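You operate a simulated robot arm through the tools that you are given. There is no shell and no other tool.

Carry out the task below with a simulated robot arm. There is one attempt and no reset: what you move stays moved.

TASK
Brush the scale off the black plate, then paint stop-off on its middle.
Fine: wire brush for the scale, red brush and green tin for the paint; put both brushes back. Set down upright: wire brush, red brush. A coat counts when it lies all over at full strength: go over it till it gets no stronger. What is to be rubbed or washed off counts as gone when no trace of it is left.
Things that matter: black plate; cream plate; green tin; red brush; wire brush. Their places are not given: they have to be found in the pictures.

It is judged by the outcome, as a careful person would: the job done as asked, and still so three seconds after it is handed in. It fails if anything else is knocked over, pushed out of place, dropped, spilled or broken.

THE ROBOT
A 6-joint arm with a two-finger parallel gripper, fixed in place. Base frame: the origin is at the foot of the arm, x ahead of it, y to its left, z up; the work surface is at about z = 0.9. Readings come in m, rad, newtons and seconds.
With the tool pointing down near the work surface it reaches from about 0.36 to 0.76 m from the base axis. Its first joint turns from -1.152 to 1.152 rad. Payload 2.45 kg.
The TCP is the grasp point between the finger pads, 0.024 m short of the fingertips. In the tool frame z runs along the fingers and y along their closing line. Largest opening 0.068 m; finger width 0.017, thickness 0.01; the body of the gripper, 0.04 by 0.07 m, starts 0.041 m behind the TCP.
Orientation is that of the tool frame in the base frame, as a unit quaternion [w, x, y, z]. With the fingers straight down and closing along the base's y, the tool's x points along the base's -x, its y along +y and its z along -z.

THE INTERFACE
- The arm moves only by the tool play_rows. Its argument "steps" is a list of rows, each an object (a shift or turn left out is 0, a gripper value left out holds the last) with "delta_pos": the shift along the base's x, y, z in m, a list of three; "dr": the turn, a rotation vector about the base's x, y, z in rad, a list of three; "gripper": the finger opening in m, from 0 to 0.068. In form: [{"delta_pos": [tx, ty, tz], "dr": [ax, ay, az], "gripper": gripper}, ...]. A call has 1 to 20 rows; each row is the pose to reach, as a shift and turn from the pose commanded when the call began. Each row takes 0.2 s and may step no farther than 0.05 m and 0.15 rad from the row before; otherwise, or with a gripper value out of range, the whole call is refused. Where a pose cannot be reached the arm comes as near as it can. A force on the tool above 70 N (or 10 N above the force at the start of the call, whichever is more), or a blocked arm, ends the call early, and 0.2 s more pass. Each finger travels about 0.108 m/s and halts on what it meets, pressing with about 43 N; the grip force reading is that of the motor and also rises with nothing between the fingers. The clock runs only during rows and for 0.2 s after the last one: add rows that repeat a pose to give the fingers time. It gives the time, the measured TCP pose, the force on the tool (base axes), the opening and the grip force at its end, in the units of the frame above (readings bear some noise), with the torque about the TCP (base axes, N m) and any sound that the robot's microphone picked up.
- Cameras (640 x 400 px; columns grow to the right, rows downward): "scene" is fixed at [0.17, 0.4111, 1.4679]; the picture's right is [-0.76, -0.65, 0.00], its down [-0.35, 0.41, -0.84] and it looks along [0.55, -0.64, -0.54] (base axes); focal length 324 px, centre (320, 200). "wrist" rides on the gripper at [0.084, 0.011, -0.075] in the tool frame; the picture's right is [-0.13, 0.99, 0.00], its down [-0.60, -0.08, -0.79] and it looks along [-0.79, -0.10, 0.61] (tool axes); focal length 251 px, centre (320, 200).
- grab_frame(camera): a new picture of that camera. The clock stands still meanwhile.
- pixel_to_xyz(camera, pixels): there is no depth. For up to 12 entries [column, row, z] of the newest picture of that camera ("zoom" is the newest enlarged one), the place [x, y] in the base frame at which the ray of that pixel passes the height z, good to about 0.003 m. The clock stands still meanwhile.
- inspect(camera, box): a new picture of the part [left, top, right, bottom] of that camera's present view, enlarged. The clock stands still meanwhile.
- job_done(): hands the job in; it is judged then, once.

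Unless the task says otherwise, let go and move clear before handing in.

The tools are called after "Emit:" as a command line: name --argument value ..., lists and objects as JSON in quotes. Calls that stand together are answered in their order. play_rows: Moves the arm, as the interface text tells. Its arguments: {"type":"object","properties":{"steps":{"type":"array"}},"required":["steps"]} The other tools are called the same way: grab_frame (camera) takes a picture; pixel_to_xyz (camera, pixels) gives the place at which the rays of pixels pass given heights; inspect (camera, box) takes an enlarged picture of a part of a camera's view; job_done () hands the job in.

At the start:

```text
time_s: 0.0
ee_pos: [0.5018, 0.0424, 1.239]
tool_rot: [0.001, 0.0, 1.0, 0.0]
wrist_force: [0.0, 0.0, -0.6]
torque: [0.0, -0.04, -0.04]
finger_gap: 0.0678
grasp_force: 0.0
```

scene: 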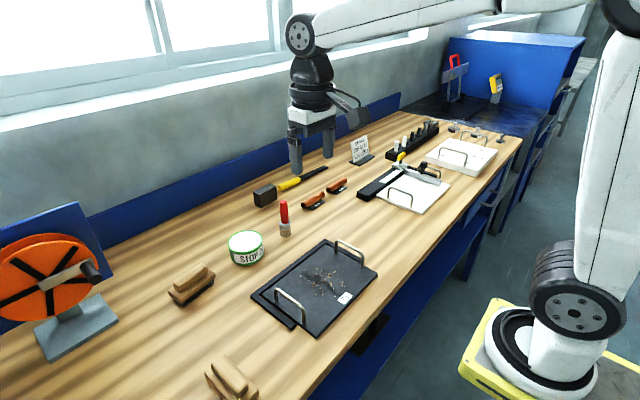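
wrist: 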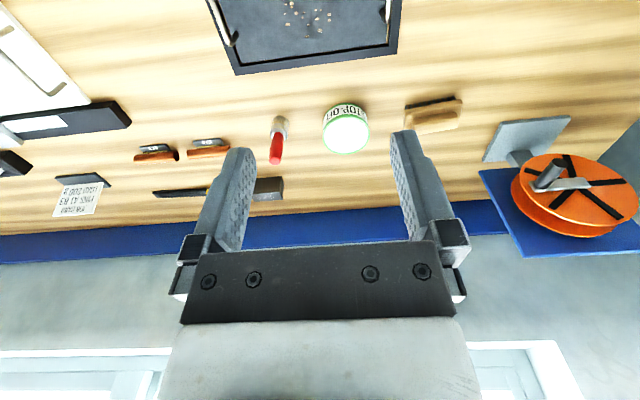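

The scene shows a black plate near (315,285), a green tin at (246,247), a red brush at (284,217), and brush-like blocks at (190,285) and (230,380). I'll enlarge these to identify the wire brush.

Emit:
inspect --camera "scene" --box '[150, 180, 390, 330]'

Emit:
inspect --camera "scene" --box '[140, 250, 300, 400]'

Emit:
inspect --camera "scene" --box '[250, 110, 520, 250]'

Emit:
inspect --camera "wrist" --box '[200, 0, 520, 200]'

```text
2.67 times, centred on (270, 255) of scene
```

zoom: 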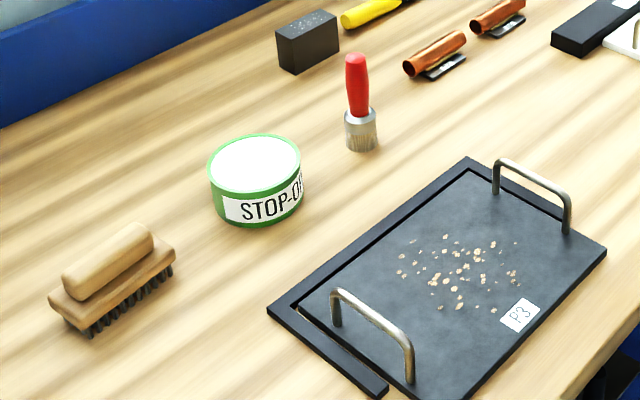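

```text
2.67 times, centred on (220, 325) of scene
```

zoom: 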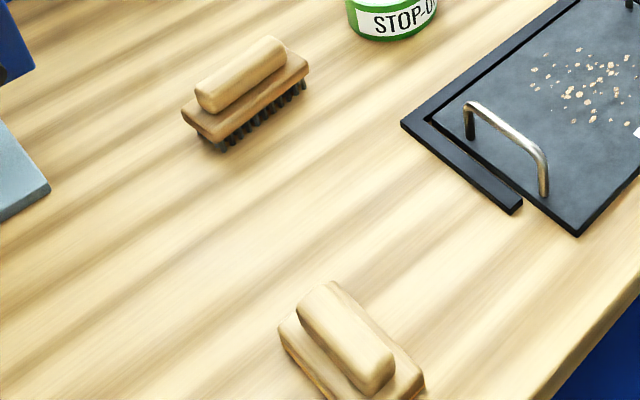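

```text
2.37 times, centred on (385, 180) of scene
```

zoom: 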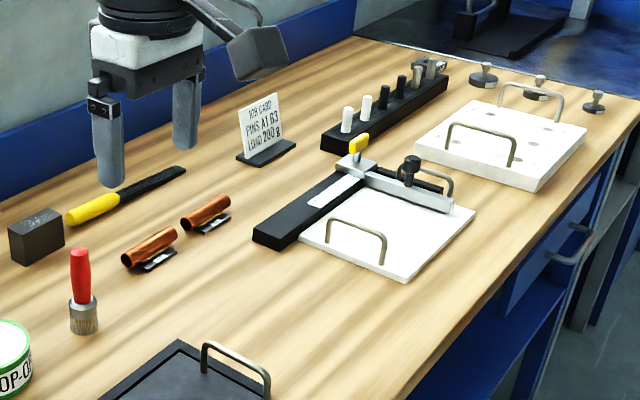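

```text
2.00 times, centred on (360, 100) of wrist
```

zoom: 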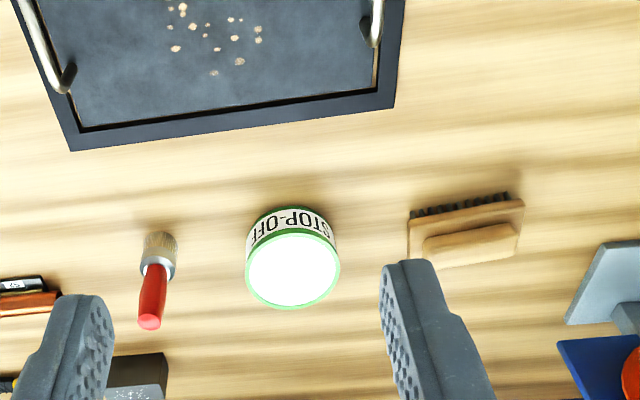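

The brush at (190,285) has dark bristles. I'll locate the items, assuming rough heights.

Emit:
grab_frame --camera "scene"

Emit:
pixel_to_xyz --camera "scene" --pixels '[[190, 285, 0.93], [230, 378, 0.93], [285, 233, 0.9], [284, 203, 0.98], [246, 240, 0.94], [320, 283, 0.91], [251, 294, 0.9], [325, 239, 0.91], [377, 268, 0.91], [315, 338, 0.91], [345, 298, 0.91], [420, 188, 0.91]]'

Emit:
inspect --camera "scene" --box '[240, 230, 390, 345]'

Emit:
inspect --camera "scene" --box '[215, 190, 310, 275]'

Emit:
inspect --camera "scene" --box '[150, 250, 230, 315]'

```text
taken
```

scene: 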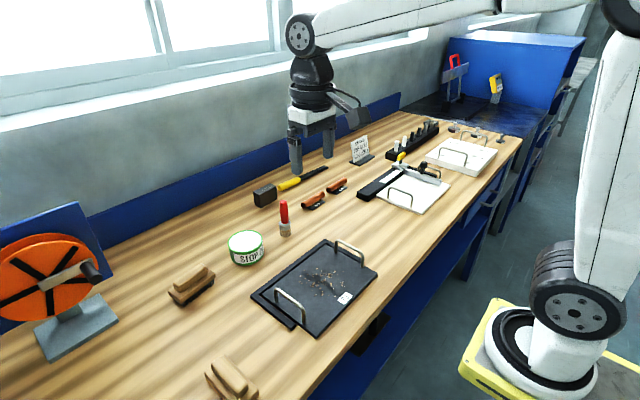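

```text
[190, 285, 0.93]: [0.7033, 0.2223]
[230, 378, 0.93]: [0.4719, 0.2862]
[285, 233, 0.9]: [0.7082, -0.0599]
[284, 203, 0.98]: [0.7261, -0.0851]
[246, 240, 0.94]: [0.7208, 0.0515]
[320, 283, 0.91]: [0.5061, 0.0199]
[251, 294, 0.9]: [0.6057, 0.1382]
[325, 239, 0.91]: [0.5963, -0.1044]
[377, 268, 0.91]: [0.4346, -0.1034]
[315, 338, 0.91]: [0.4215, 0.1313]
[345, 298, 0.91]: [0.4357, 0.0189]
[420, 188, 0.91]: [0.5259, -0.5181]
```

```text
3.48 times, centred on (315, 288) of scene
```

zoom: 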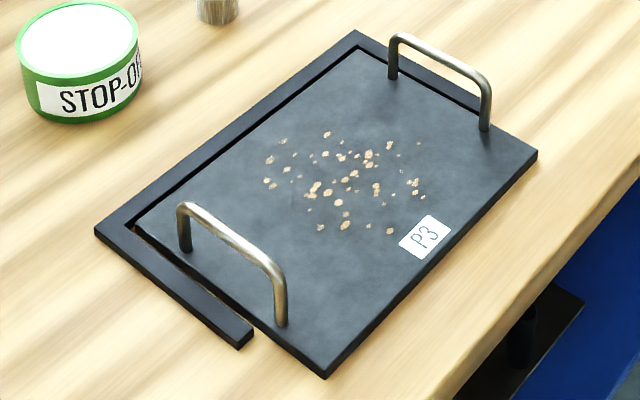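

```text
4.71 times, centred on (262, 232) of scene
```

zoom: 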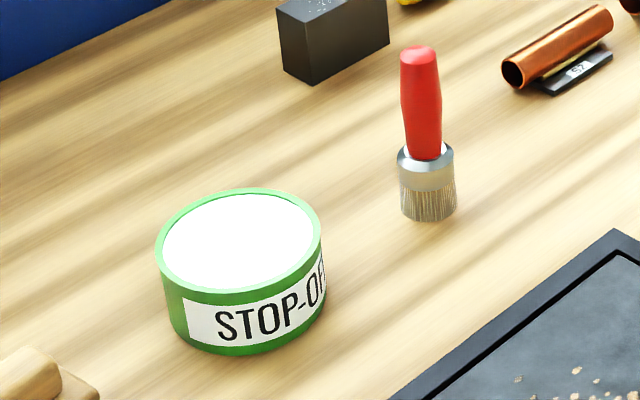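

```text
6.15 times, centred on (190, 282) of scene
```

zoom: 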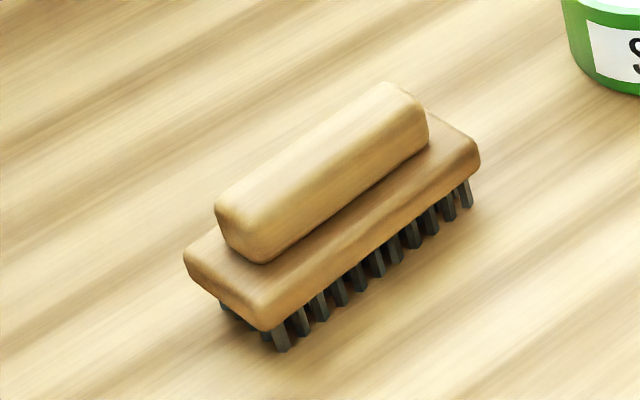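

The wire-bristled one at (190,285) is likely the wire brush, but I want to check the other block at (230,380). I'll move high over to it and look with the wrist camera.

Emit:
play_rows --steps '[{"delta_pos": [-0.02, 0.04, -0.01]}, {"delta_pos": [-0.04, 0.08, -0.02]}, {"delta_pos": [-0.06, 0.12, -0.03]}, {"delta_pos": [-0.08, 0.16, -0.04]}, {"delta_pos": [-0.1, 0.2, -0.05]}, {"delta_pos": [-0.1, 0.2, -0.05]}]'

Emit:
grab_frame --camera "wrist"

Emit:
grab_frame --camera "scene"

```text
time_s: 1.4
ee_pos: [0.3978, 0.2437, 1.1886]
tool_rot: [0.001, 0.0, 1.0, 0.0]
wrist_force: [0.1, 1.0, 0.3]
torque: [-0.02, 0.04, 0.01]
finger_gap: 0.068
grasp_force: 0.0
```

```text
taken
```

wrist: 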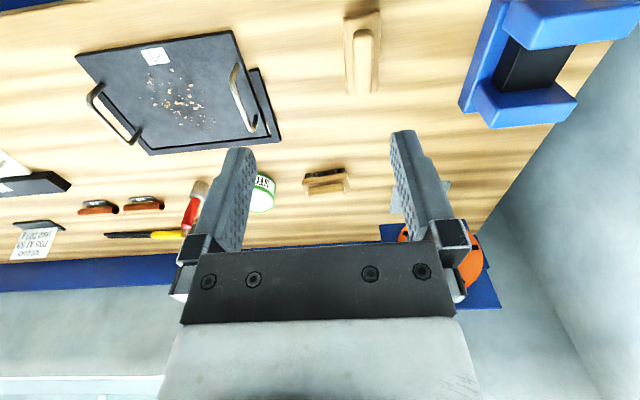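

```text
taken
```

scene: 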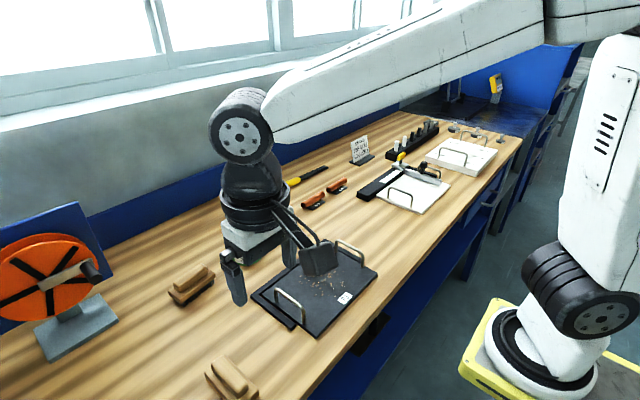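

Emit:
inspect --camera "wrist" --box '[310, 0, 410, 110]'

Emit:
inspect --camera "wrist" --box '[60, 20, 290, 165]'

Emit:
inspect --camera "wrist" --box '[240, 140, 400, 240]'

Emit:
pixel_to_xyz --camera "wrist" --pixels '[[76, 60, 0.91], [233, 31, 0.91], [151, 153, 0.91], [258, 134, 0.91], [177, 97, 0.91], [153, 56, 0.91], [345, 18, 0.93], [346, 92, 0.93], [378, 90, 0.93], [379, 12, 0.93]]'

```text
3.64 times, centred on (360, 55) of wrist
```

zoom: 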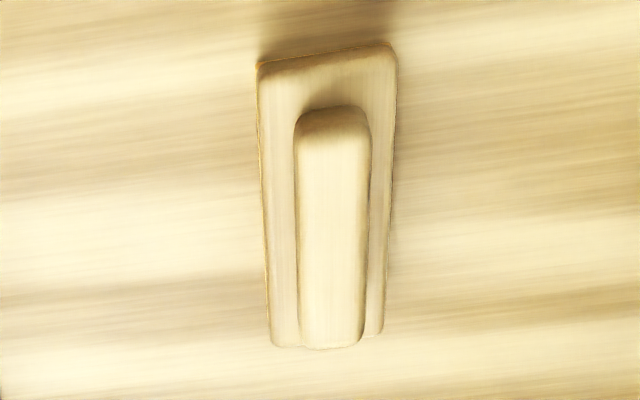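

```text
2.76 times, centred on (175, 92) of wrist
```

zoom: 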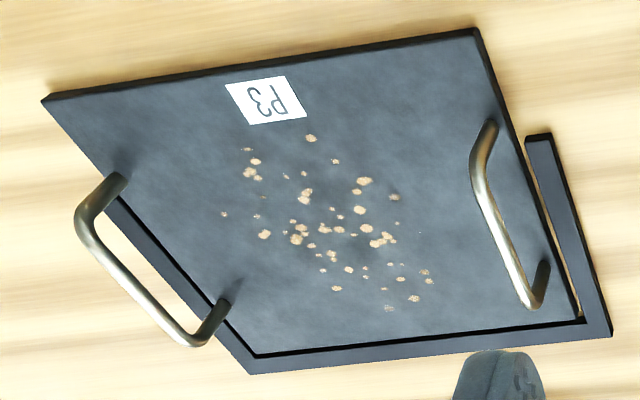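

```text
4.00 times, centred on (320, 190) of wrist
```

zoom: 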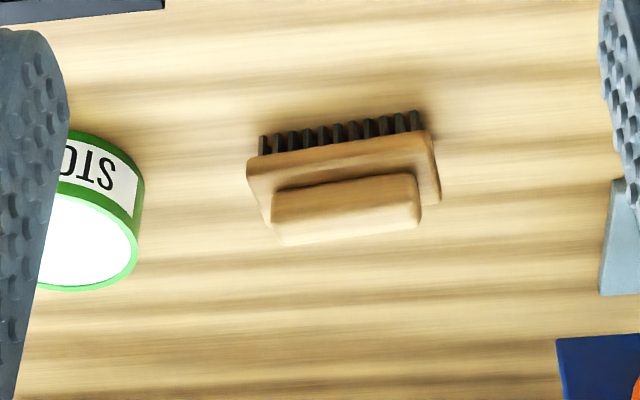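

```text
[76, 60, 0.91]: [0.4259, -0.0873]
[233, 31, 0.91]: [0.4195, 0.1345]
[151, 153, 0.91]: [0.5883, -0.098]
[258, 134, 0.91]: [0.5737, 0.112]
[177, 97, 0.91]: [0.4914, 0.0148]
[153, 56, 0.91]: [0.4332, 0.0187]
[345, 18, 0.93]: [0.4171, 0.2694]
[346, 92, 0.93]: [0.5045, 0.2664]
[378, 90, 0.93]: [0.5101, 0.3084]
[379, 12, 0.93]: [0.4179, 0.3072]
```

The second block (360,55 in wrist) has no wire, so the wire brush is the dark-bristled one near (0.70, 0.22). I'll move above it, rotating the tool 90° so that the fingers close across its handle.

Emit:
play_rows --steps '[{"delta_pos": [0.025, -0.002, -0.003], "dr": [0, 0, 0.131]}, {"delta_pos": [0.05, -0.004, -0.007], "dr": [0, 0, 0.262]}, {"delta_pos": [0.075, -0.006, -0.01], "dr": [0, 0, 0.393]}, {"delta_pos": [0.1, -0.008, -0.013], "dr": [0, 0, 0.524]}, {"delta_pos": [0.125, -0.01, -0.017], "dr": [0, 0, 0.654]}, {"delta_pos": [0.15, -0.012, -0.02], "dr": [0, 0, 0.785]}, {"delta_pos": [0.175, -0.014, -0.023], "dr": [0, 0, 0.916]}, {"delta_pos": [0.2, -0.016, -0.027], "dr": [0, 0, 1.047]}, {"delta_pos": [0.225, -0.018, -0.03], "dr": [0, 0, 1.178]}, {"delta_pos": [0.25, -0.02, -0.033], "dr": [0, 0, 1.309]}, {"delta_pos": [0.275, -0.022, -0.037], "dr": [0, 0, 1.44]}, {"delta_pos": [0.3, -0.022, -0.04], "dr": [0, 0, 1.571]}, {"delta_pos": [0.3, -0.022, -0.04], "dr": [0, 0, 1.571]}]'

Emit:
grab_frame --camera "wrist"

Emit:
grab_frame --camera "scene"

```text
time_s: 4.2
ee_pos: [0.7012, 0.2208, 1.1496]
tool_rot: [0.001, 0.707, -0.707, 0.0]
wrist_force: [-0.2, 0.1, -1.0]
torque: [0.0, 0.01, -0.03]
finger_gap: 0.0681
grasp_force: 0.1
```

```text
taken
```

wrist: 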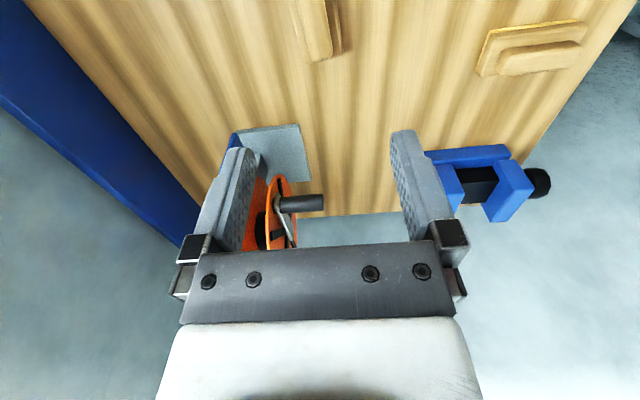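

```text
taken
```

scene: 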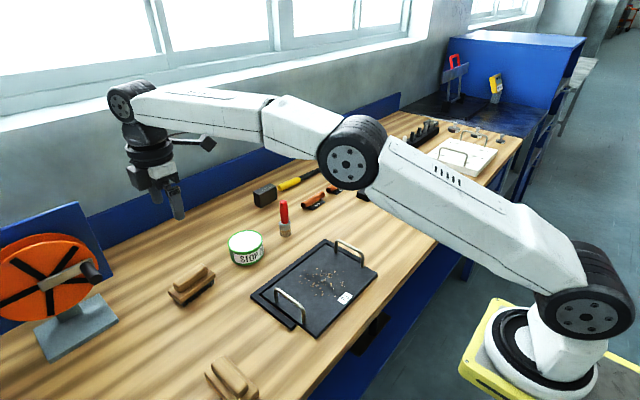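

The wire brush shows at (320,25), cut off by the frame edge. I'll shift to -y so that it comes fully into view.

Emit:
play_rows --steps '[{"delta_pos": [0, -0.045, 0]}, {"delta_pos": [0, -0.09, 0]}, {"delta_pos": [0, -0.12, 0]}, {"delta_pos": [0, -0.12, 0]}]'

Emit:
grab_frame --camera "wrist"

Emit:
inspect --camera "wrist" --box '[260, 20, 400, 120]'

```text
time_s: 5.2
ee_pos: [0.6997, 0.1009, 1.1506]
tool_rot: [-0.001, -0.707, 0.707, 0.0]
wrist_force: [0.5, -0.5, -0.7]
torque: [-0.01, -0.02, -0.02]
finger_gap: 0.0684
grasp_force: 0.0
```

```text
taken
```

wrist: 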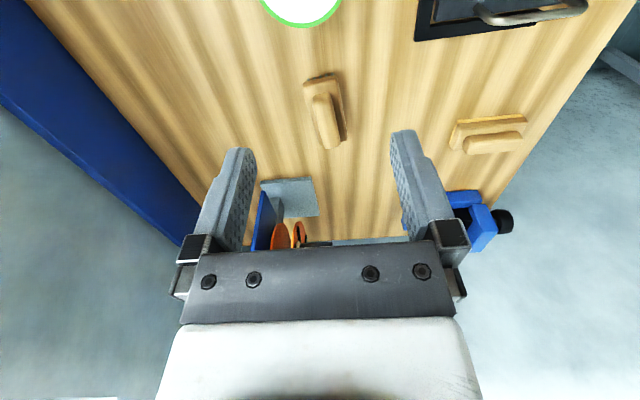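

```text
4.00 times, centred on (330, 70) of wrist
```

zoom: 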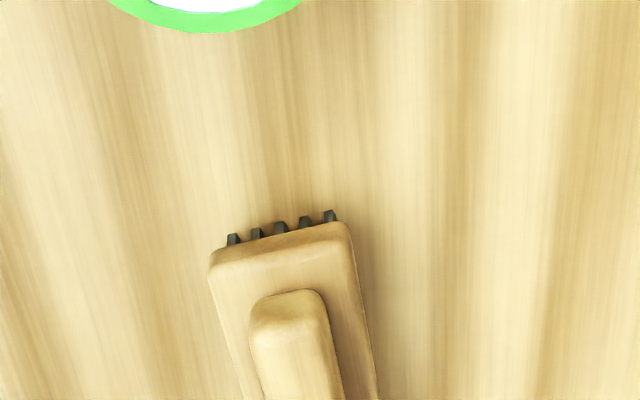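

Emit:
inspect --camera "wrist" --box '[285, 65, 365, 155]'

Emit:
pixel_to_xyz --camera "wrist" --pixels '[[308, 79, 0.9], [333, 73, 0.9], [302, 83, 0.92], [337, 76, 0.92], [302, 83, 0.93], [337, 76, 0.93], [312, 96, 0.95], [331, 93, 0.95], [327, 148, 0.95], [340, 143, 0.95], [347, 138, 0.92], [347, 138, 0.93]]'

Emit:
inspect --camera "scene" --box '[150, 250, 230, 315]'

Emit:
pixel_to_xyz --camera "zoom" --pixels '[[282, 350, 0.9], [468, 205, 0.9], [262, 330, 0.92], [478, 165, 0.92], [186, 250, 0.92], [262, 328, 0.93], [478, 160, 0.93], [186, 248, 0.93], [216, 205, 0.95], [270, 245, 0.95], [385, 85, 0.95], [426, 118, 0.95]]'

```text
4.44 times, centred on (325, 110) of wrist
```

zoom: 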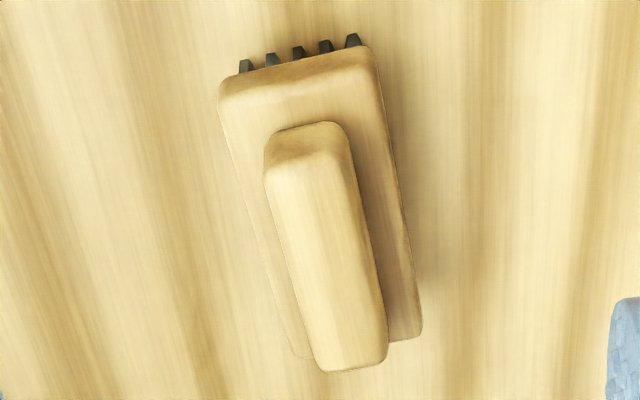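

```text
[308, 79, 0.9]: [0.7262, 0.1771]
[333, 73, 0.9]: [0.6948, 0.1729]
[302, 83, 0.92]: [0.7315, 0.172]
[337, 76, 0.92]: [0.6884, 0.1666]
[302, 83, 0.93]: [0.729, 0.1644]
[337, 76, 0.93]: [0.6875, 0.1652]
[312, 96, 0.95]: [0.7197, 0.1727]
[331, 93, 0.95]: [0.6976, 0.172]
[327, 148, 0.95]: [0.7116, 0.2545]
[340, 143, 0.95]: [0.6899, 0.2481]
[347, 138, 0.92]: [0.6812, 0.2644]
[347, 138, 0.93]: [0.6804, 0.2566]
```

```text
6.15 times, centred on (190, 282) of scene
```

zoom: 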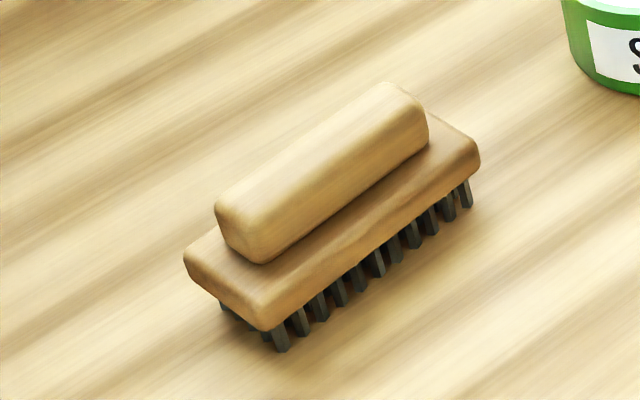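

```text
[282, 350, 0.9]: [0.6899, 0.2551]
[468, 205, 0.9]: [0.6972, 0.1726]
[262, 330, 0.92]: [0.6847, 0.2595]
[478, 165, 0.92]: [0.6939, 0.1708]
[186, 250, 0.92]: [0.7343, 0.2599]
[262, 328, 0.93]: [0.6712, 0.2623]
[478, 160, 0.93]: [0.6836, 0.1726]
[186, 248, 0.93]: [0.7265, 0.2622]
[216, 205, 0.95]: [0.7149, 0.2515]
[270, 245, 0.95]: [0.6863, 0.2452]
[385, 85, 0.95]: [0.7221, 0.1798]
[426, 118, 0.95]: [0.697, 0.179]
```

The wire brush centre is about (0.706, 0.214), its long axis is turned about +0.09 rad from y, and its handle top is near z≈0.948. I'll move over it, align the yaw and descend partway to check.

Emit:
play_rows --steps '[{"delta_pos": [0.003, 0.04, -0.02], "dr": [0, 0, 0.045]}, {"delta_pos": [0.005, 0.08, -0.04], "dr": [0, 0, 0.09]}, {"delta_pos": [0.005, 0.113, -0.06], "dr": [0, 0, 0.09]}, {"delta_pos": [0.005, 0.113, -0.1], "dr": [0, 0, 0.09]}, {"delta_pos": [0.005, 0.113, -0.14], "dr": [0, 0, 0.09]}, {"delta_pos": [0.005, 0.113, -0.14], "dr": [0, 0, 0.09]}]'

Emit:
grab_frame --camera "wrist"

Emit:
inspect --camera "scene" --box '[120, 200, 260, 320]'

```text
time_s: 6.6
ee_pos: [0.7056, 0.2146, 1.0089]
tool_rot: [-0.001, 0.738, -0.675, 0.0]
wrist_force: [0.6, 0.2, -0.7]
torque: [0.02, 0.01, 0.01]
finger_gap: 0.0681
grasp_force: 0.1
```

```text
taken
```

wrist: 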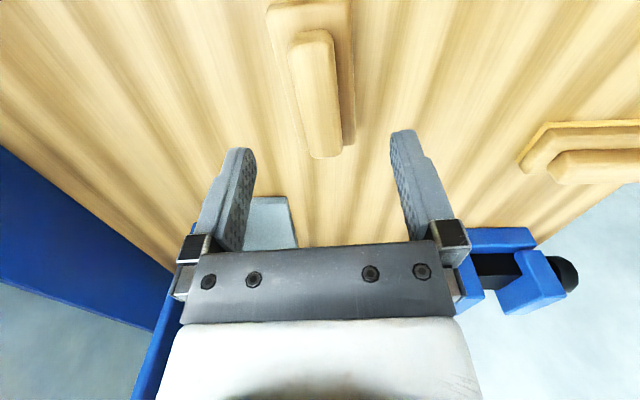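

```text
3.33 times, centred on (190, 260) of scene
```

zoom: 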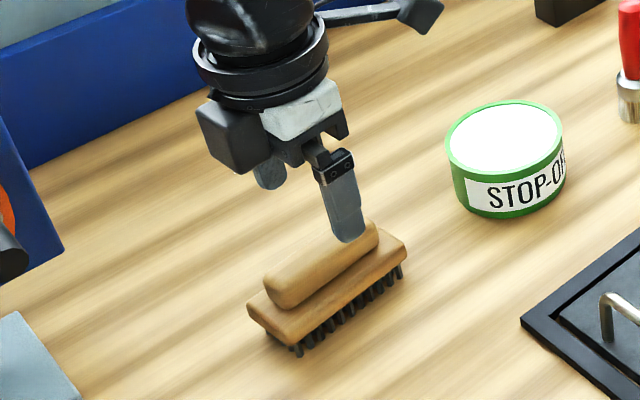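

The handle straddles the pixel where the TCP lands (320,107) and is aligned with the tool. I'll descend to z≈0.955.

Emit:
play_rows --steps '[{"delta_pos": [0, 0, -0.02]}, {"delta_pos": [0, 0, -0.04]}, {"delta_pos": [0, 0, -0.053]}, {"delta_pos": [0, 0, -0.053]}]'

Emit:
inspect --camera "scene" --box '[140, 220, 240, 320]'

Emit:
grab_frame --camera "wrist"

```text
time_s: 7.6
ee_pos: [0.7061, 0.215, 0.9562]
tool_rot: [0.001, 0.738, -0.675, 0.0]
wrist_force: [0.6, 0.1, -0.5]
torque: [0.0, 0.01, -0.01]
finger_gap: 0.0676
grasp_force: 0.0
```

```text
4.00 times, centred on (190, 270) of scene
```

zoom: 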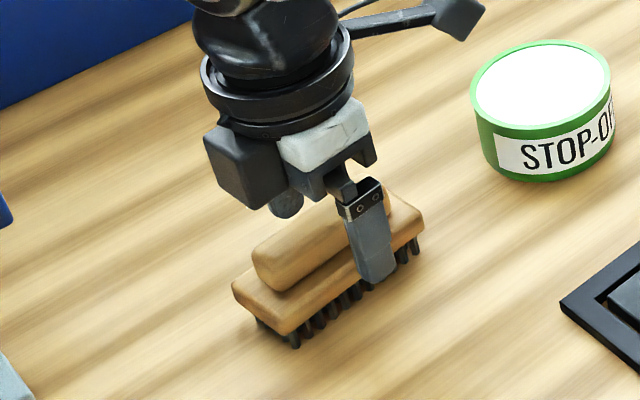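

```text
taken
```

wrist: 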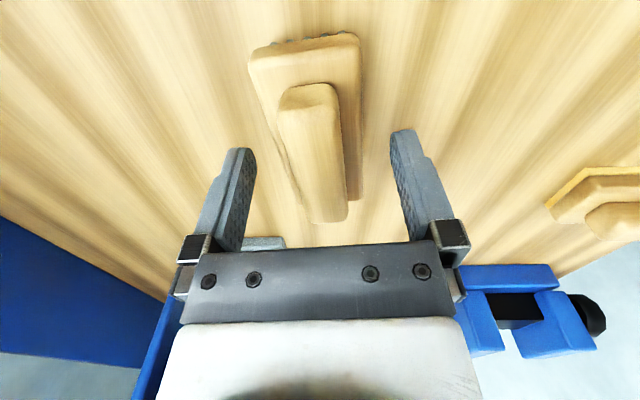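

Fingers straddle the handle without contact. Closing the gripper.

Emit:
play_rows --steps '[{"gripper": 0.0}, {"gripper": 0.0}, {"gripper": 0.0}, {"gripper": 0.0}]'

Emit:
inspect --camera "scene" --box '[140, 220, 240, 320]'

Emit:
grab_frame --camera "wrist"

```text
time_s: 8.6
ee_pos: [0.7046, 0.214, 0.9562]
tool_rot: [0.0, 0.738, -0.675, 0.0]
wrist_force: [-2.7, 0.0, 6.9]
torque: [-0.03, -0.03, 0.04]
finger_gap: 0.0236
grasp_force: 40.1
```

```text
4.00 times, centred on (190, 270) of scene
```

zoom: 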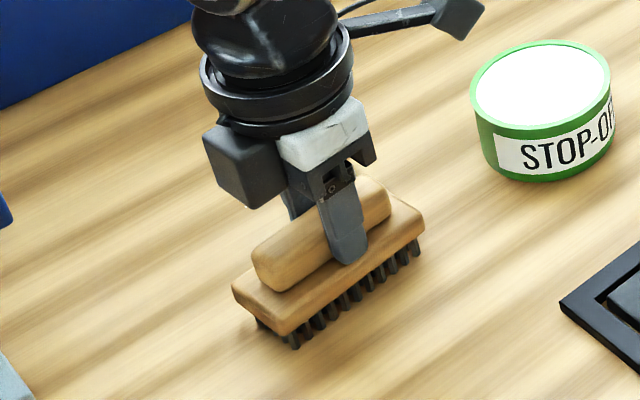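

```text
taken
```

wrist: 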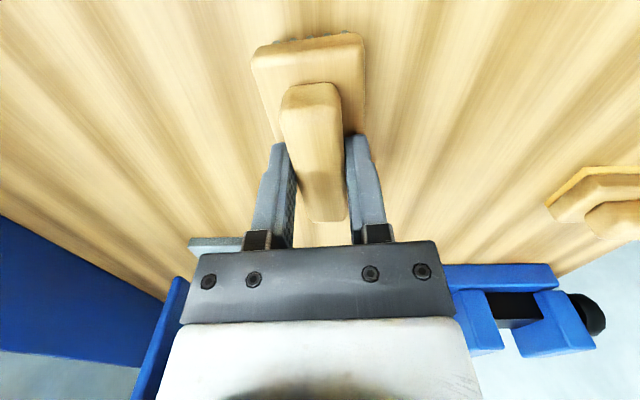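

The wire brush is gripped (gap 0.0236). I'll lift it, and take a zoom of the plate to map the scale's extents.

Emit:
play_rows --steps '[{"delta_pos": [0, 0, 0.03]}, {"delta_pos": [0, 0, 0.07]}, {"delta_pos": [0, 0, 0.1]}, {"delta_pos": [0, 0, 0.1]}]'

Emit:
inspect --camera "scene" --box '[240, 230, 390, 345]'

Emit:
pixel_to_xyz --camera "zoom" --pixels '[[265, 157, 0.908], [325, 133, 0.908], [416, 143, 0.908], [423, 197, 0.908], [390, 232, 0.908], [320, 228, 0.908], [270, 186, 0.908], [322, 378, 0.908], [536, 153, 0.908], [355, 50, 0.908], [135, 228, 0.908], [425, 237, 0.908]]'

Emit:
grab_frame --camera "scene"

```text
time_s: 9.6
ee_pos: [0.7041, 0.2129, 1.0561]
tool_rot: [0.0, 0.738, -0.675, 0.0]
wrist_force: [0.4, 0.2, -0.3]
torque: [0.0, -0.02, -0.02]
finger_gap: 0.0
grasp_force: 23.7
```

```text
3.48 times, centred on (315, 288) of scene
```

zoom: 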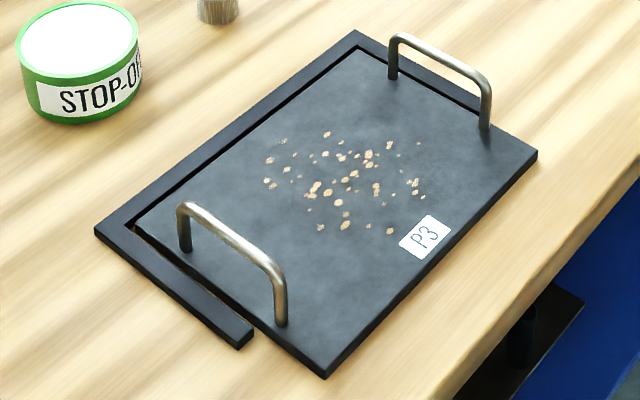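

```text
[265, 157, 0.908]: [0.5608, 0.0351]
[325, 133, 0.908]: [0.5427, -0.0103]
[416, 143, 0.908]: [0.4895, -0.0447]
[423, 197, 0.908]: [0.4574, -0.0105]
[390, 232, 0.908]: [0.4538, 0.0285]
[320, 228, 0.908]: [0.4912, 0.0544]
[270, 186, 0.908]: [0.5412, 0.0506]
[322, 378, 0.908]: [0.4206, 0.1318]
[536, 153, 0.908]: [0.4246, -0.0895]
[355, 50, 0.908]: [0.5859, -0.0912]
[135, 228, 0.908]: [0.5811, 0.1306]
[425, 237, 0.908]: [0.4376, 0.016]
```

```text
taken
```

scene: 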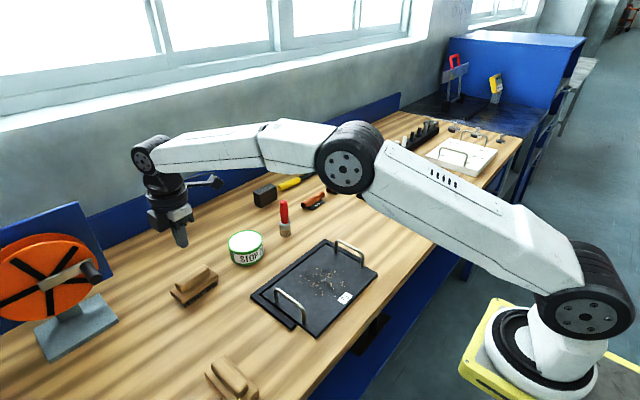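

The gap reads 0 after lifting, so the brush slipped out and stayed on the bench. The grip was too high on its rounded handle, so I'll check its place before a deeper grip.

Emit:
inspect --camera "scene" --box '[150, 250, 230, 315]'

Emit:
pixel_to_xyz --camera "zoom" --pixels '[[282, 350, 0.9], [468, 205, 0.9], [262, 330, 0.92], [478, 165, 0.92], [186, 250, 0.92], [216, 205, 0.945], [270, 245, 0.945], [385, 85, 0.945], [426, 118, 0.945]]'

Emit:
grab_frame --camera "wrist"

Emit:
inspect --camera "wrist" --box '[250, 0, 390, 160]'

```text
6.15 times, centred on (190, 282) of scene
```

zoom: 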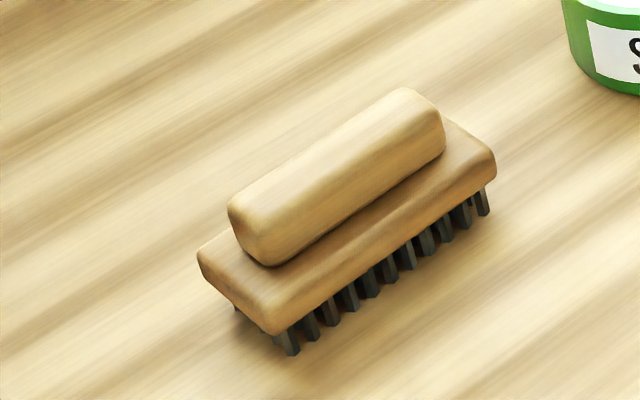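

```text
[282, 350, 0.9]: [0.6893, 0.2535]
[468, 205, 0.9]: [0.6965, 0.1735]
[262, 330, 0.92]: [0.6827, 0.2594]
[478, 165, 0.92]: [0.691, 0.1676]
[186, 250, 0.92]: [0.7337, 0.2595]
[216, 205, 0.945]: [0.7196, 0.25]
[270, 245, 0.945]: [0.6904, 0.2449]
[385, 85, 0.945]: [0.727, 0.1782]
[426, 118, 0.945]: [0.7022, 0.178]
```

```text
taken
```

wrist: 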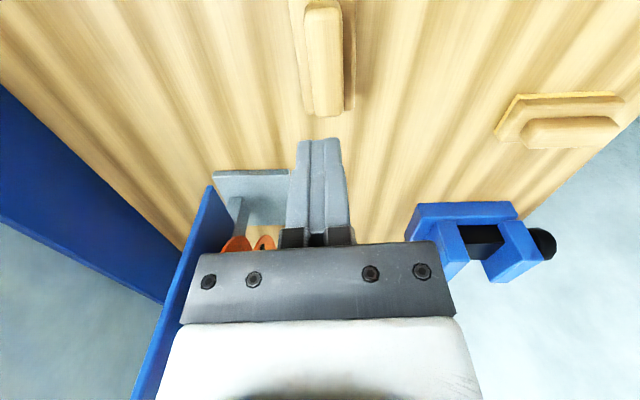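

```text
2.50 times, centred on (320, 80) of wrist
```

zoom: 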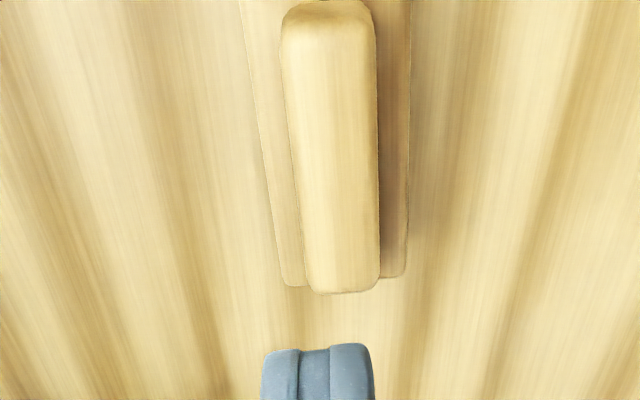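

The brush is still upright, shifted a few mm. Relative to the tool, its handle is now about 4.5 mm towards -x and turned about -0.03 rad. I'll reopen, realign and go deeper.

Emit:
play_rows --steps '[{"delta_pos": [-0.0045, 0, 0], "dr": [0, 0, -0.03], "gripper": 0.06}, {"delta_pos": [-0.0045, 0, 0], "dr": [0, 0, -0.03], "gripper": 0.06}, {"delta_pos": [-0.0045, 0, -0.04], "dr": [0, 0, -0.03]}, {"delta_pos": [-0.0045, 0, -0.08], "dr": [0, 0, -0.03]}, {"delta_pos": [-0.0045, 0, -0.101], "dr": [0, 0, -0.03]}, {"delta_pos": [-0.0045, 0, -0.103], "dr": [0, 0, -0.03]}, {"delta_pos": [-0.0045, 0, -0.104], "dr": [0, 0, -0.03]}]'

Emit:
grab_frame --camera "wrist"

Emit:
inspect --camera "scene" --box '[160, 245, 220, 305]'

```text
time_s: 11.2
ee_pos: [0.7003, 0.2136, 0.9523]
tool_rot: [0.0, 0.728, -0.685, 0.0]
wrist_force: [0.5, 0.0, 0.0]
torque: [-0.01, 0.01, -0.01]
finger_gap: 0.06
grasp_force: 0.0
```

```text
taken
```

wrist: 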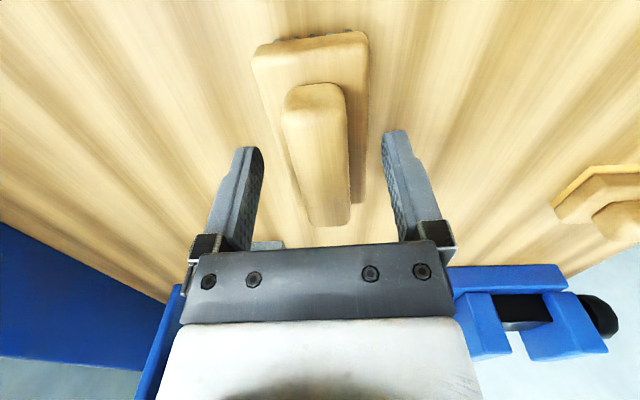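

```text
6.67 times, centred on (190, 275) of scene
```

zoom: 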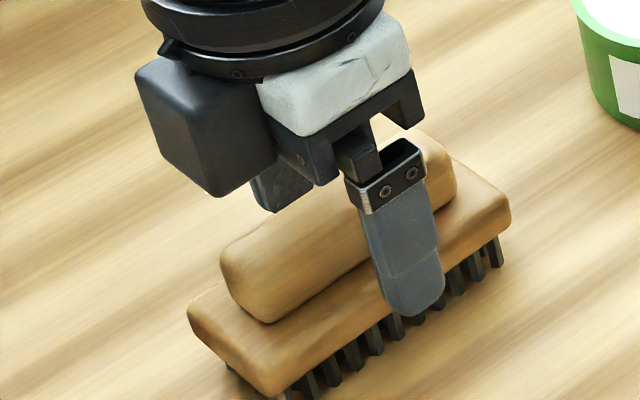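

The handle is centred (col ~320) between the fingers. I'll narrow the opening to 0.032 so the tips are over the base board, then feel downward in small steps.

Emit:
play_rows --steps '[{"gripper": 0.033}, {"gripper": 0.033}, {"delta_pos": [0, 0, -0.001]}, {"delta_pos": [0, 0, -0.002]}]'

Emit:
inspect --camera "scene" --box '[160, 245, 220, 305]'

```text
time_s: 12.2
ee_pos: [0.7019, 0.2132, 0.9515]
tool_rot: [0.0, 0.728, -0.686, 0.001]
wrist_force: [-6.0, -2.0, 13.7]
torque: [-0.43, 0.42, -0.11]
finger_gap: 0.0445
grasp_force: 43.5
```

```text
6.67 times, centred on (190, 275) of scene
```

zoom: 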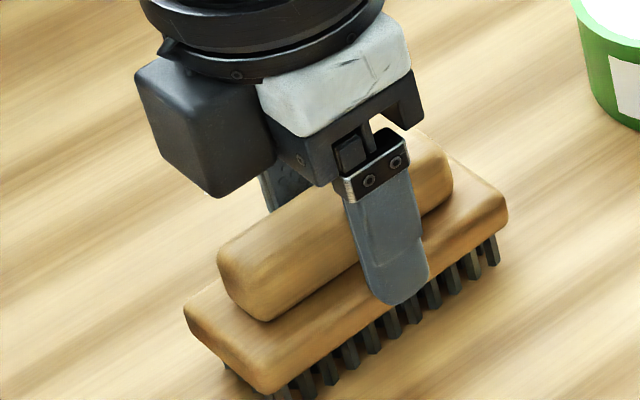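

The fingers stopped on the base board's sides (gap 0.0445, 13.7 N upward), so the board is ~0.044 wide with its top near z≈0.93. A grip on the board's sides, with the handle between the fingers, should hold better, so I'll open, go down to TCP z≈0.938 and close on the board.

Emit:
play_rows --steps '[{"gripper": 0.064}, {"gripper": 0.064}, {"delta_pos": [0, 0, -0.006]}, {"delta_pos": [0, 0, -0.012]}, {"delta_pos": [0, 0, -0.012]}]'

Emit:
inspect --camera "scene" --box '[160, 245, 220, 305]'

Emit:
grab_frame --camera "wrist"

```text
time_s: 13.4
ee_pos: [0.701, 0.2151, 0.9388]
tool_rot: [0.0, 0.728, -0.686, 0.0]
wrist_force: [-0.2, 0.2, -0.3]
torque: [0.0, -0.03, 0.01]
finger_gap: 0.0639
grasp_force: 0.1
```

```text
6.67 times, centred on (190, 275) of scene
```

zoom: 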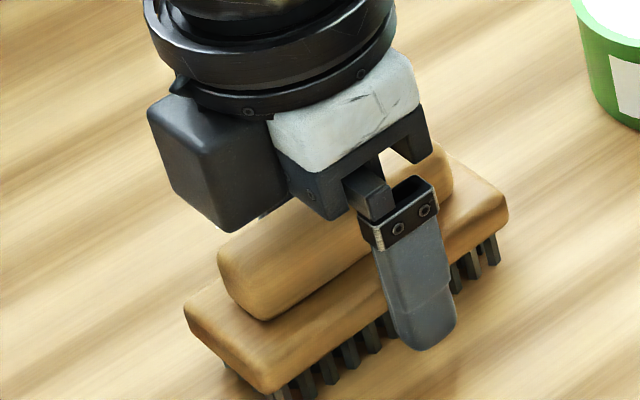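

```text
taken
```

wrist: 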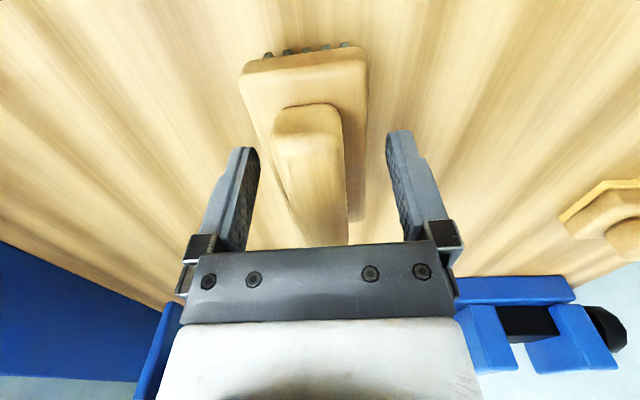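

No contact at this depth. Closing on the board sides, then a slow 1 cm lift test.

Emit:
play_rows --steps '[{"gripper": 0.0}, {"gripper": 0.0}, {"gripper": 0.0}]'

Emit:
play_rows --steps '[{"delta_pos": [0, 0, 0.002]}, {"delta_pos": [0, 0, 0.005]}, {"delta_pos": [0, 0, 0.01]}, {"delta_pos": [0, 0, 0.015]}, {"delta_pos": [0, 0, 0.015]}]'

Emit:
inspect --camera "scene" --box '[160, 245, 220, 305]'

```text
time_s: 14.2
ee_pos: [0.701, 0.2136, 0.9378]
tool_rot: [0.0, 0.728, -0.685, 0.0]
wrist_force: [-0.2, 0.0, 0.3]
torque: [0.0, 0.02, 0.0]
finger_gap: 0.0441
grasp_force: 43.2
```

```text
time_s: 15.4
ee_pos: [0.7008, 0.2134, 0.9517]
tool_rot: [0.001, 0.728, -0.686, 0.0]
wrist_force: [0.1, -0.1, -2.0]
torque: [0.02, 0.0, -0.03]
finger_gap: 0.0442
grasp_force: 42.7
```

```text
6.67 times, centred on (190, 275) of scene
```

zoom: 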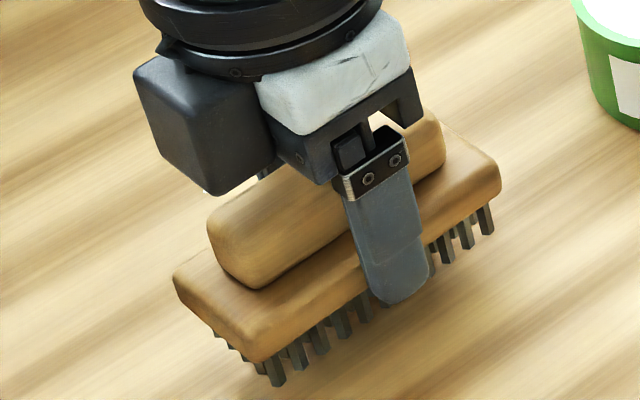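

The brush is held firmly (gap 0.044) and stays level; standing on the bench it had TCP z≈0.938. Next I lift, square the yaw and travel high over the plate, and I'll map the label and handle posts.

Emit:
play_rows --steps '[{"delta_pos": [0, 0, 0.04]}, {"delta_pos": [0, 0, 0.08]}, {"delta_pos": [0, 0, 0.12]}, {"delta_pos": [0, 0, 0.12]}]'

Emit:
inspect --camera "scene" --box '[240, 230, 390, 345]'

Emit:
pixel_to_xyz --camera "zoom" --pixels '[[400, 238, 0.908], [428, 215, 0.908], [450, 235, 0.908], [420, 258, 0.908], [187, 248, 0.908], [281, 324, 0.908], [393, 77, 0.908], [486, 128, 0.908], [95, 230, 0.908], [357, 32, 0.908], [242, 345, 0.908]]'

Emit:
grab_frame --camera "wrist"

```text
time_s: 16.4
ee_pos: [0.7015, 0.2144, 1.0737]
tool_rot: [0.001, 0.728, -0.686, 0.001]
wrist_force: [0.0, -0.2, -0.8]
torque: [-0.04, -0.01, -0.01]
finger_gap: 0.0441
grasp_force: 42.8
```

```text
3.48 times, centred on (315, 288) of scene
```

zoom: 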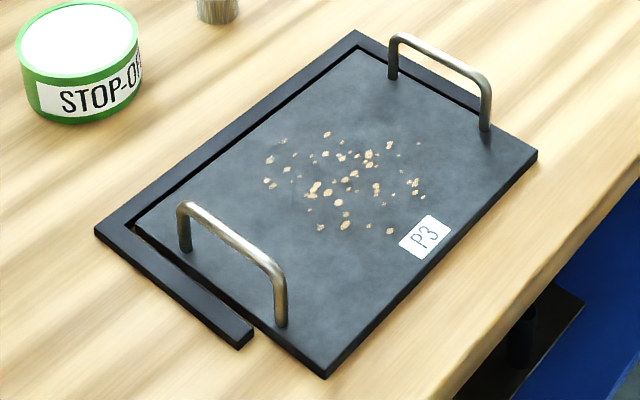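

```text
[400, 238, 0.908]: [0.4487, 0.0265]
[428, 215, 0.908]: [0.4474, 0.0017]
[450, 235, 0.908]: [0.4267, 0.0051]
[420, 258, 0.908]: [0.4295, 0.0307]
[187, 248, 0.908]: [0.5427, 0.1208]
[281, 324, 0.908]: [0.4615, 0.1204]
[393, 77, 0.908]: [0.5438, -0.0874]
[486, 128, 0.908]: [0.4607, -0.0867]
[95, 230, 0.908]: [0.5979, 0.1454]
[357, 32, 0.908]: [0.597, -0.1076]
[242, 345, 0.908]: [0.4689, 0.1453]
```

```text
taken
```

wrist: 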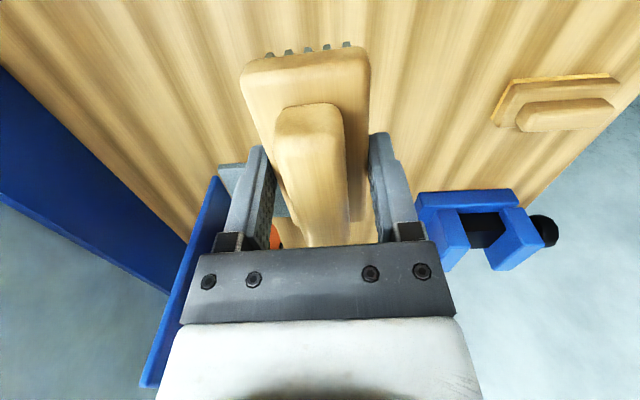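

The plate is axis-aligned, centred near (0.502, 0.017), with handle posts at y≈0.121 and -0.087, the label at x 0.427–0.449, and scale in x 0.453–0.561, y -0.045–0.054. Moving above the plate with the brush's length along y.

Emit:
play_rows --steps '[{"delta_pos": [-0.025, -0.037, 0], "dr": [0, 0, -0.01]}, {"delta_pos": [-0.05, -0.074, 0], "dr": [0, 0, -0.02]}, {"delta_pos": [-0.075, -0.111, 0], "dr": [0, 0, -0.03]}, {"delta_pos": [-0.1, -0.148, 0], "dr": [0, 0, -0.04]}, {"delta_pos": [-0.125, -0.185, -0.01], "dr": [0, 0, -0.05]}, {"delta_pos": [-0.15, -0.222, -0.04], "dr": [0, 0, -0.055]}, {"delta_pos": [-0.15, -0.222, -0.08], "dr": [0, 0, -0.055]}, {"delta_pos": [-0.15, -0.222, -0.11], "dr": [0, 0, -0.055]}, {"delta_pos": [-0.15, -0.222, -0.11], "dr": [0, 0, -0.055]}]'

Emit:
grab_frame --camera "wrist"

Emit:
grab_frame --camera "scene"

```text
refused: row 6 steps farther than a row can; nothing moved
```

```text
taken
```

wrist: 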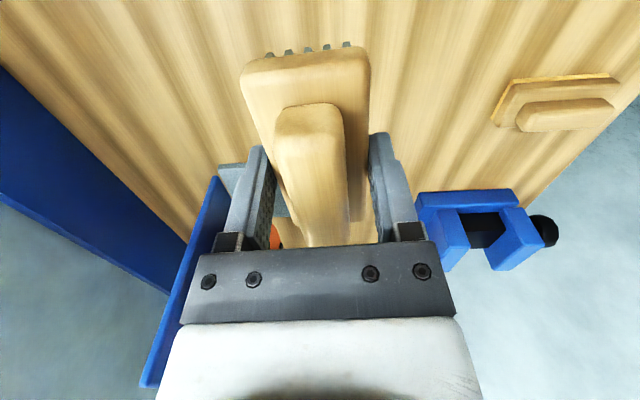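

```text
taken
```

scene: 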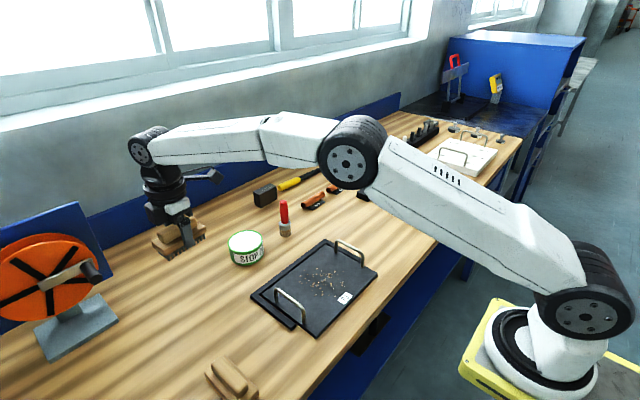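

One row was too long, so nothing moved. Re-sending with smaller steps.

Emit:
play_rows --steps '[{"delta_pos": [-0.025, -0.037, 0], "dr": [0, 0, -0.01]}, {"delta_pos": [-0.05, -0.074, 0], "dr": [0, 0, -0.02]}, {"delta_pos": [-0.075, -0.111, 0], "dr": [0, 0, -0.03]}, {"delta_pos": [-0.1, -0.148, 0], "dr": [0, 0, -0.04]}, {"delta_pos": [-0.125, -0.185, 0], "dr": [0, 0, -0.05]}, {"delta_pos": [-0.15, -0.222, 0], "dr": [0, 0, -0.055]}, {"delta_pos": [-0.15, -0.222, -0.04], "dr": [0, 0, -0.055]}, {"delta_pos": [-0.15, -0.222, -0.08], "dr": [0, 0, -0.055]}, {"delta_pos": [-0.15, -0.222, -0.11], "dr": [0, 0, -0.055]}, {"delta_pos": [-0.15, -0.222, -0.11], "dr": [0, 0, -0.055]}]'

Emit:
grab_frame --camera "wrist"

Emit:
inspect --camera "scene" --box '[240, 200, 390, 345]'

```text
time_s: 18.6
ee_pos: [0.5511, -0.0084, 0.9612]
tool_rot: [0.0, 0.709, -0.705, 0.001]
wrist_force: [-0.1, -0.3, -1.5]
torque: [0.03, -0.02, -0.01]
finger_gap: 0.0443
grasp_force: 43.2
```

```text
taken
```

wrist: 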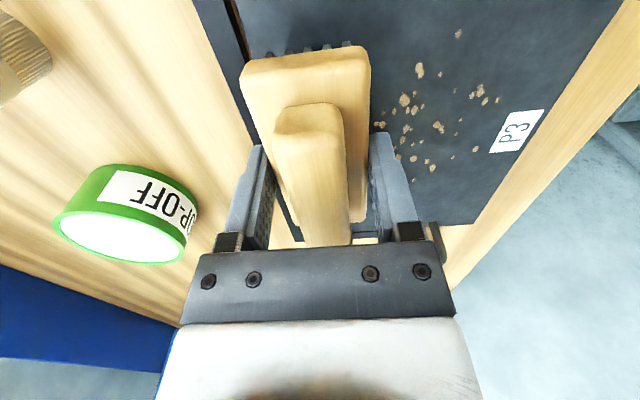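

```text
2.76 times, centred on (315, 272) of scene
```

zoom: 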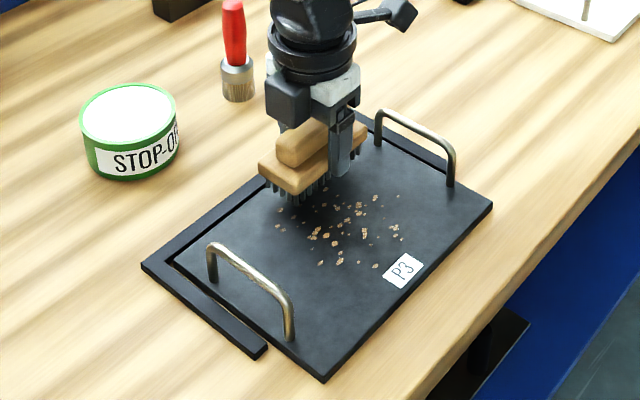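

Brush is hovering over the far part of the plate, clear of the handles. Lowering in small steps to feel the plate.

Emit:
play_rows --steps '[{"delta_pos": [0, 0, -0.004]}, {"delta_pos": [0, 0, -0.007]}, {"delta_pos": [0, 0, -0.009]}, {"delta_pos": [0, 0, -0.009]}]'

Emit:
play_rows --steps '[{"delta_pos": [0, 0, -0.001]}, {"delta_pos": [0, 0, -0.002]}, {"delta_pos": [0, 0, -0.002]}]'

Emit:
play_rows --steps '[{"delta_pos": [0, 0, -0.001]}, {"delta_pos": [0, 0, -0.0015]}, {"delta_pos": [0, 0, -0.0015]}]'

```text
time_s: 19.6
ee_pos: [0.5498, -0.0081, 0.9527]
tool_rot: [0.0, 0.708, -0.706, 0.0]
wrist_force: [0.5, -0.9, -1.3]
torque: [-0.02, 0.01, -0.04]
finger_gap: 0.0441
grasp_force: 43.3
```

```text
time_s: 20.4
ee_pos: [0.5512, -0.009, 0.9523]
tool_rot: [0.0, 0.709, -0.706, -0.001]
wrist_force: [-0.4, 0.2, -2.6]
torque: [-0.03, 0.01, 0.0]
finger_gap: 0.0441
grasp_force: 43.2
```

```text
time_s: 21.2
ee_pos: [0.5495, -0.0086, 0.9507]
tool_rot: [0.0, 0.709, -0.705, 0.0]
wrist_force: [0.1, 0.2, -1.3]
torque: [-0.01, -0.01, -0.01]
finger_gap: 0.0444
grasp_force: 42.8
```

No contact yet (force still just the brush's weight). Continuing down in 1 mm steps.

Emit:
play_rows --steps '[{"delta_pos": [0, 0, -0.001]}, {"delta_pos": [0, 0, -0.0015]}, {"delta_pos": [0, 0, -0.0015]}]'

Emit:
play_rows --steps '[{"delta_pos": [0, 0, -0.001]}, {"delta_pos": [0, 0, -0.001]}]'

Emit:
inspect --camera "scene" --box '[280, 220, 360, 290]'

```text
time_s: 22.0
ee_pos: [0.5515, -0.0085, 0.948]
tool_rot: [0.0, 0.709, -0.705, 0.0]
wrist_force: [0.2, 0.5, -1.6]
torque: [-0.04, -0.01, 0.01]
finger_gap: 0.0441
grasp_force: 43.0
```

```text
time_s: 22.6
ee_pos: [0.5512, -0.0084, 0.9486]
tool_rot: [0.0, 0.709, -0.705, -0.001]
wrist_force: [-1.2, 0.9, 1.2]
torque: [-0.01, 0.06, 0.02]
finger_gap: 0.0442
grasp_force: 42.8
```

```text
5.71 times, centred on (320, 255) of scene
```

zoom: 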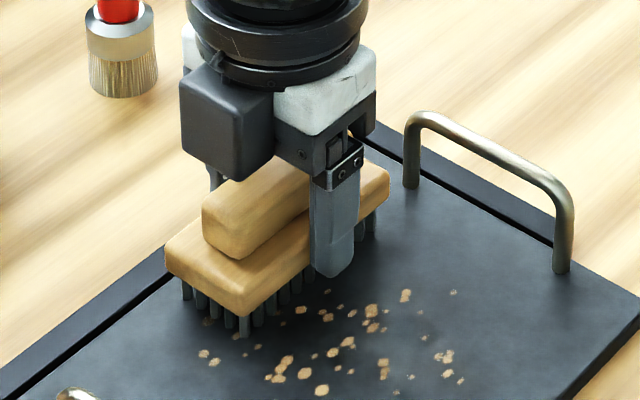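

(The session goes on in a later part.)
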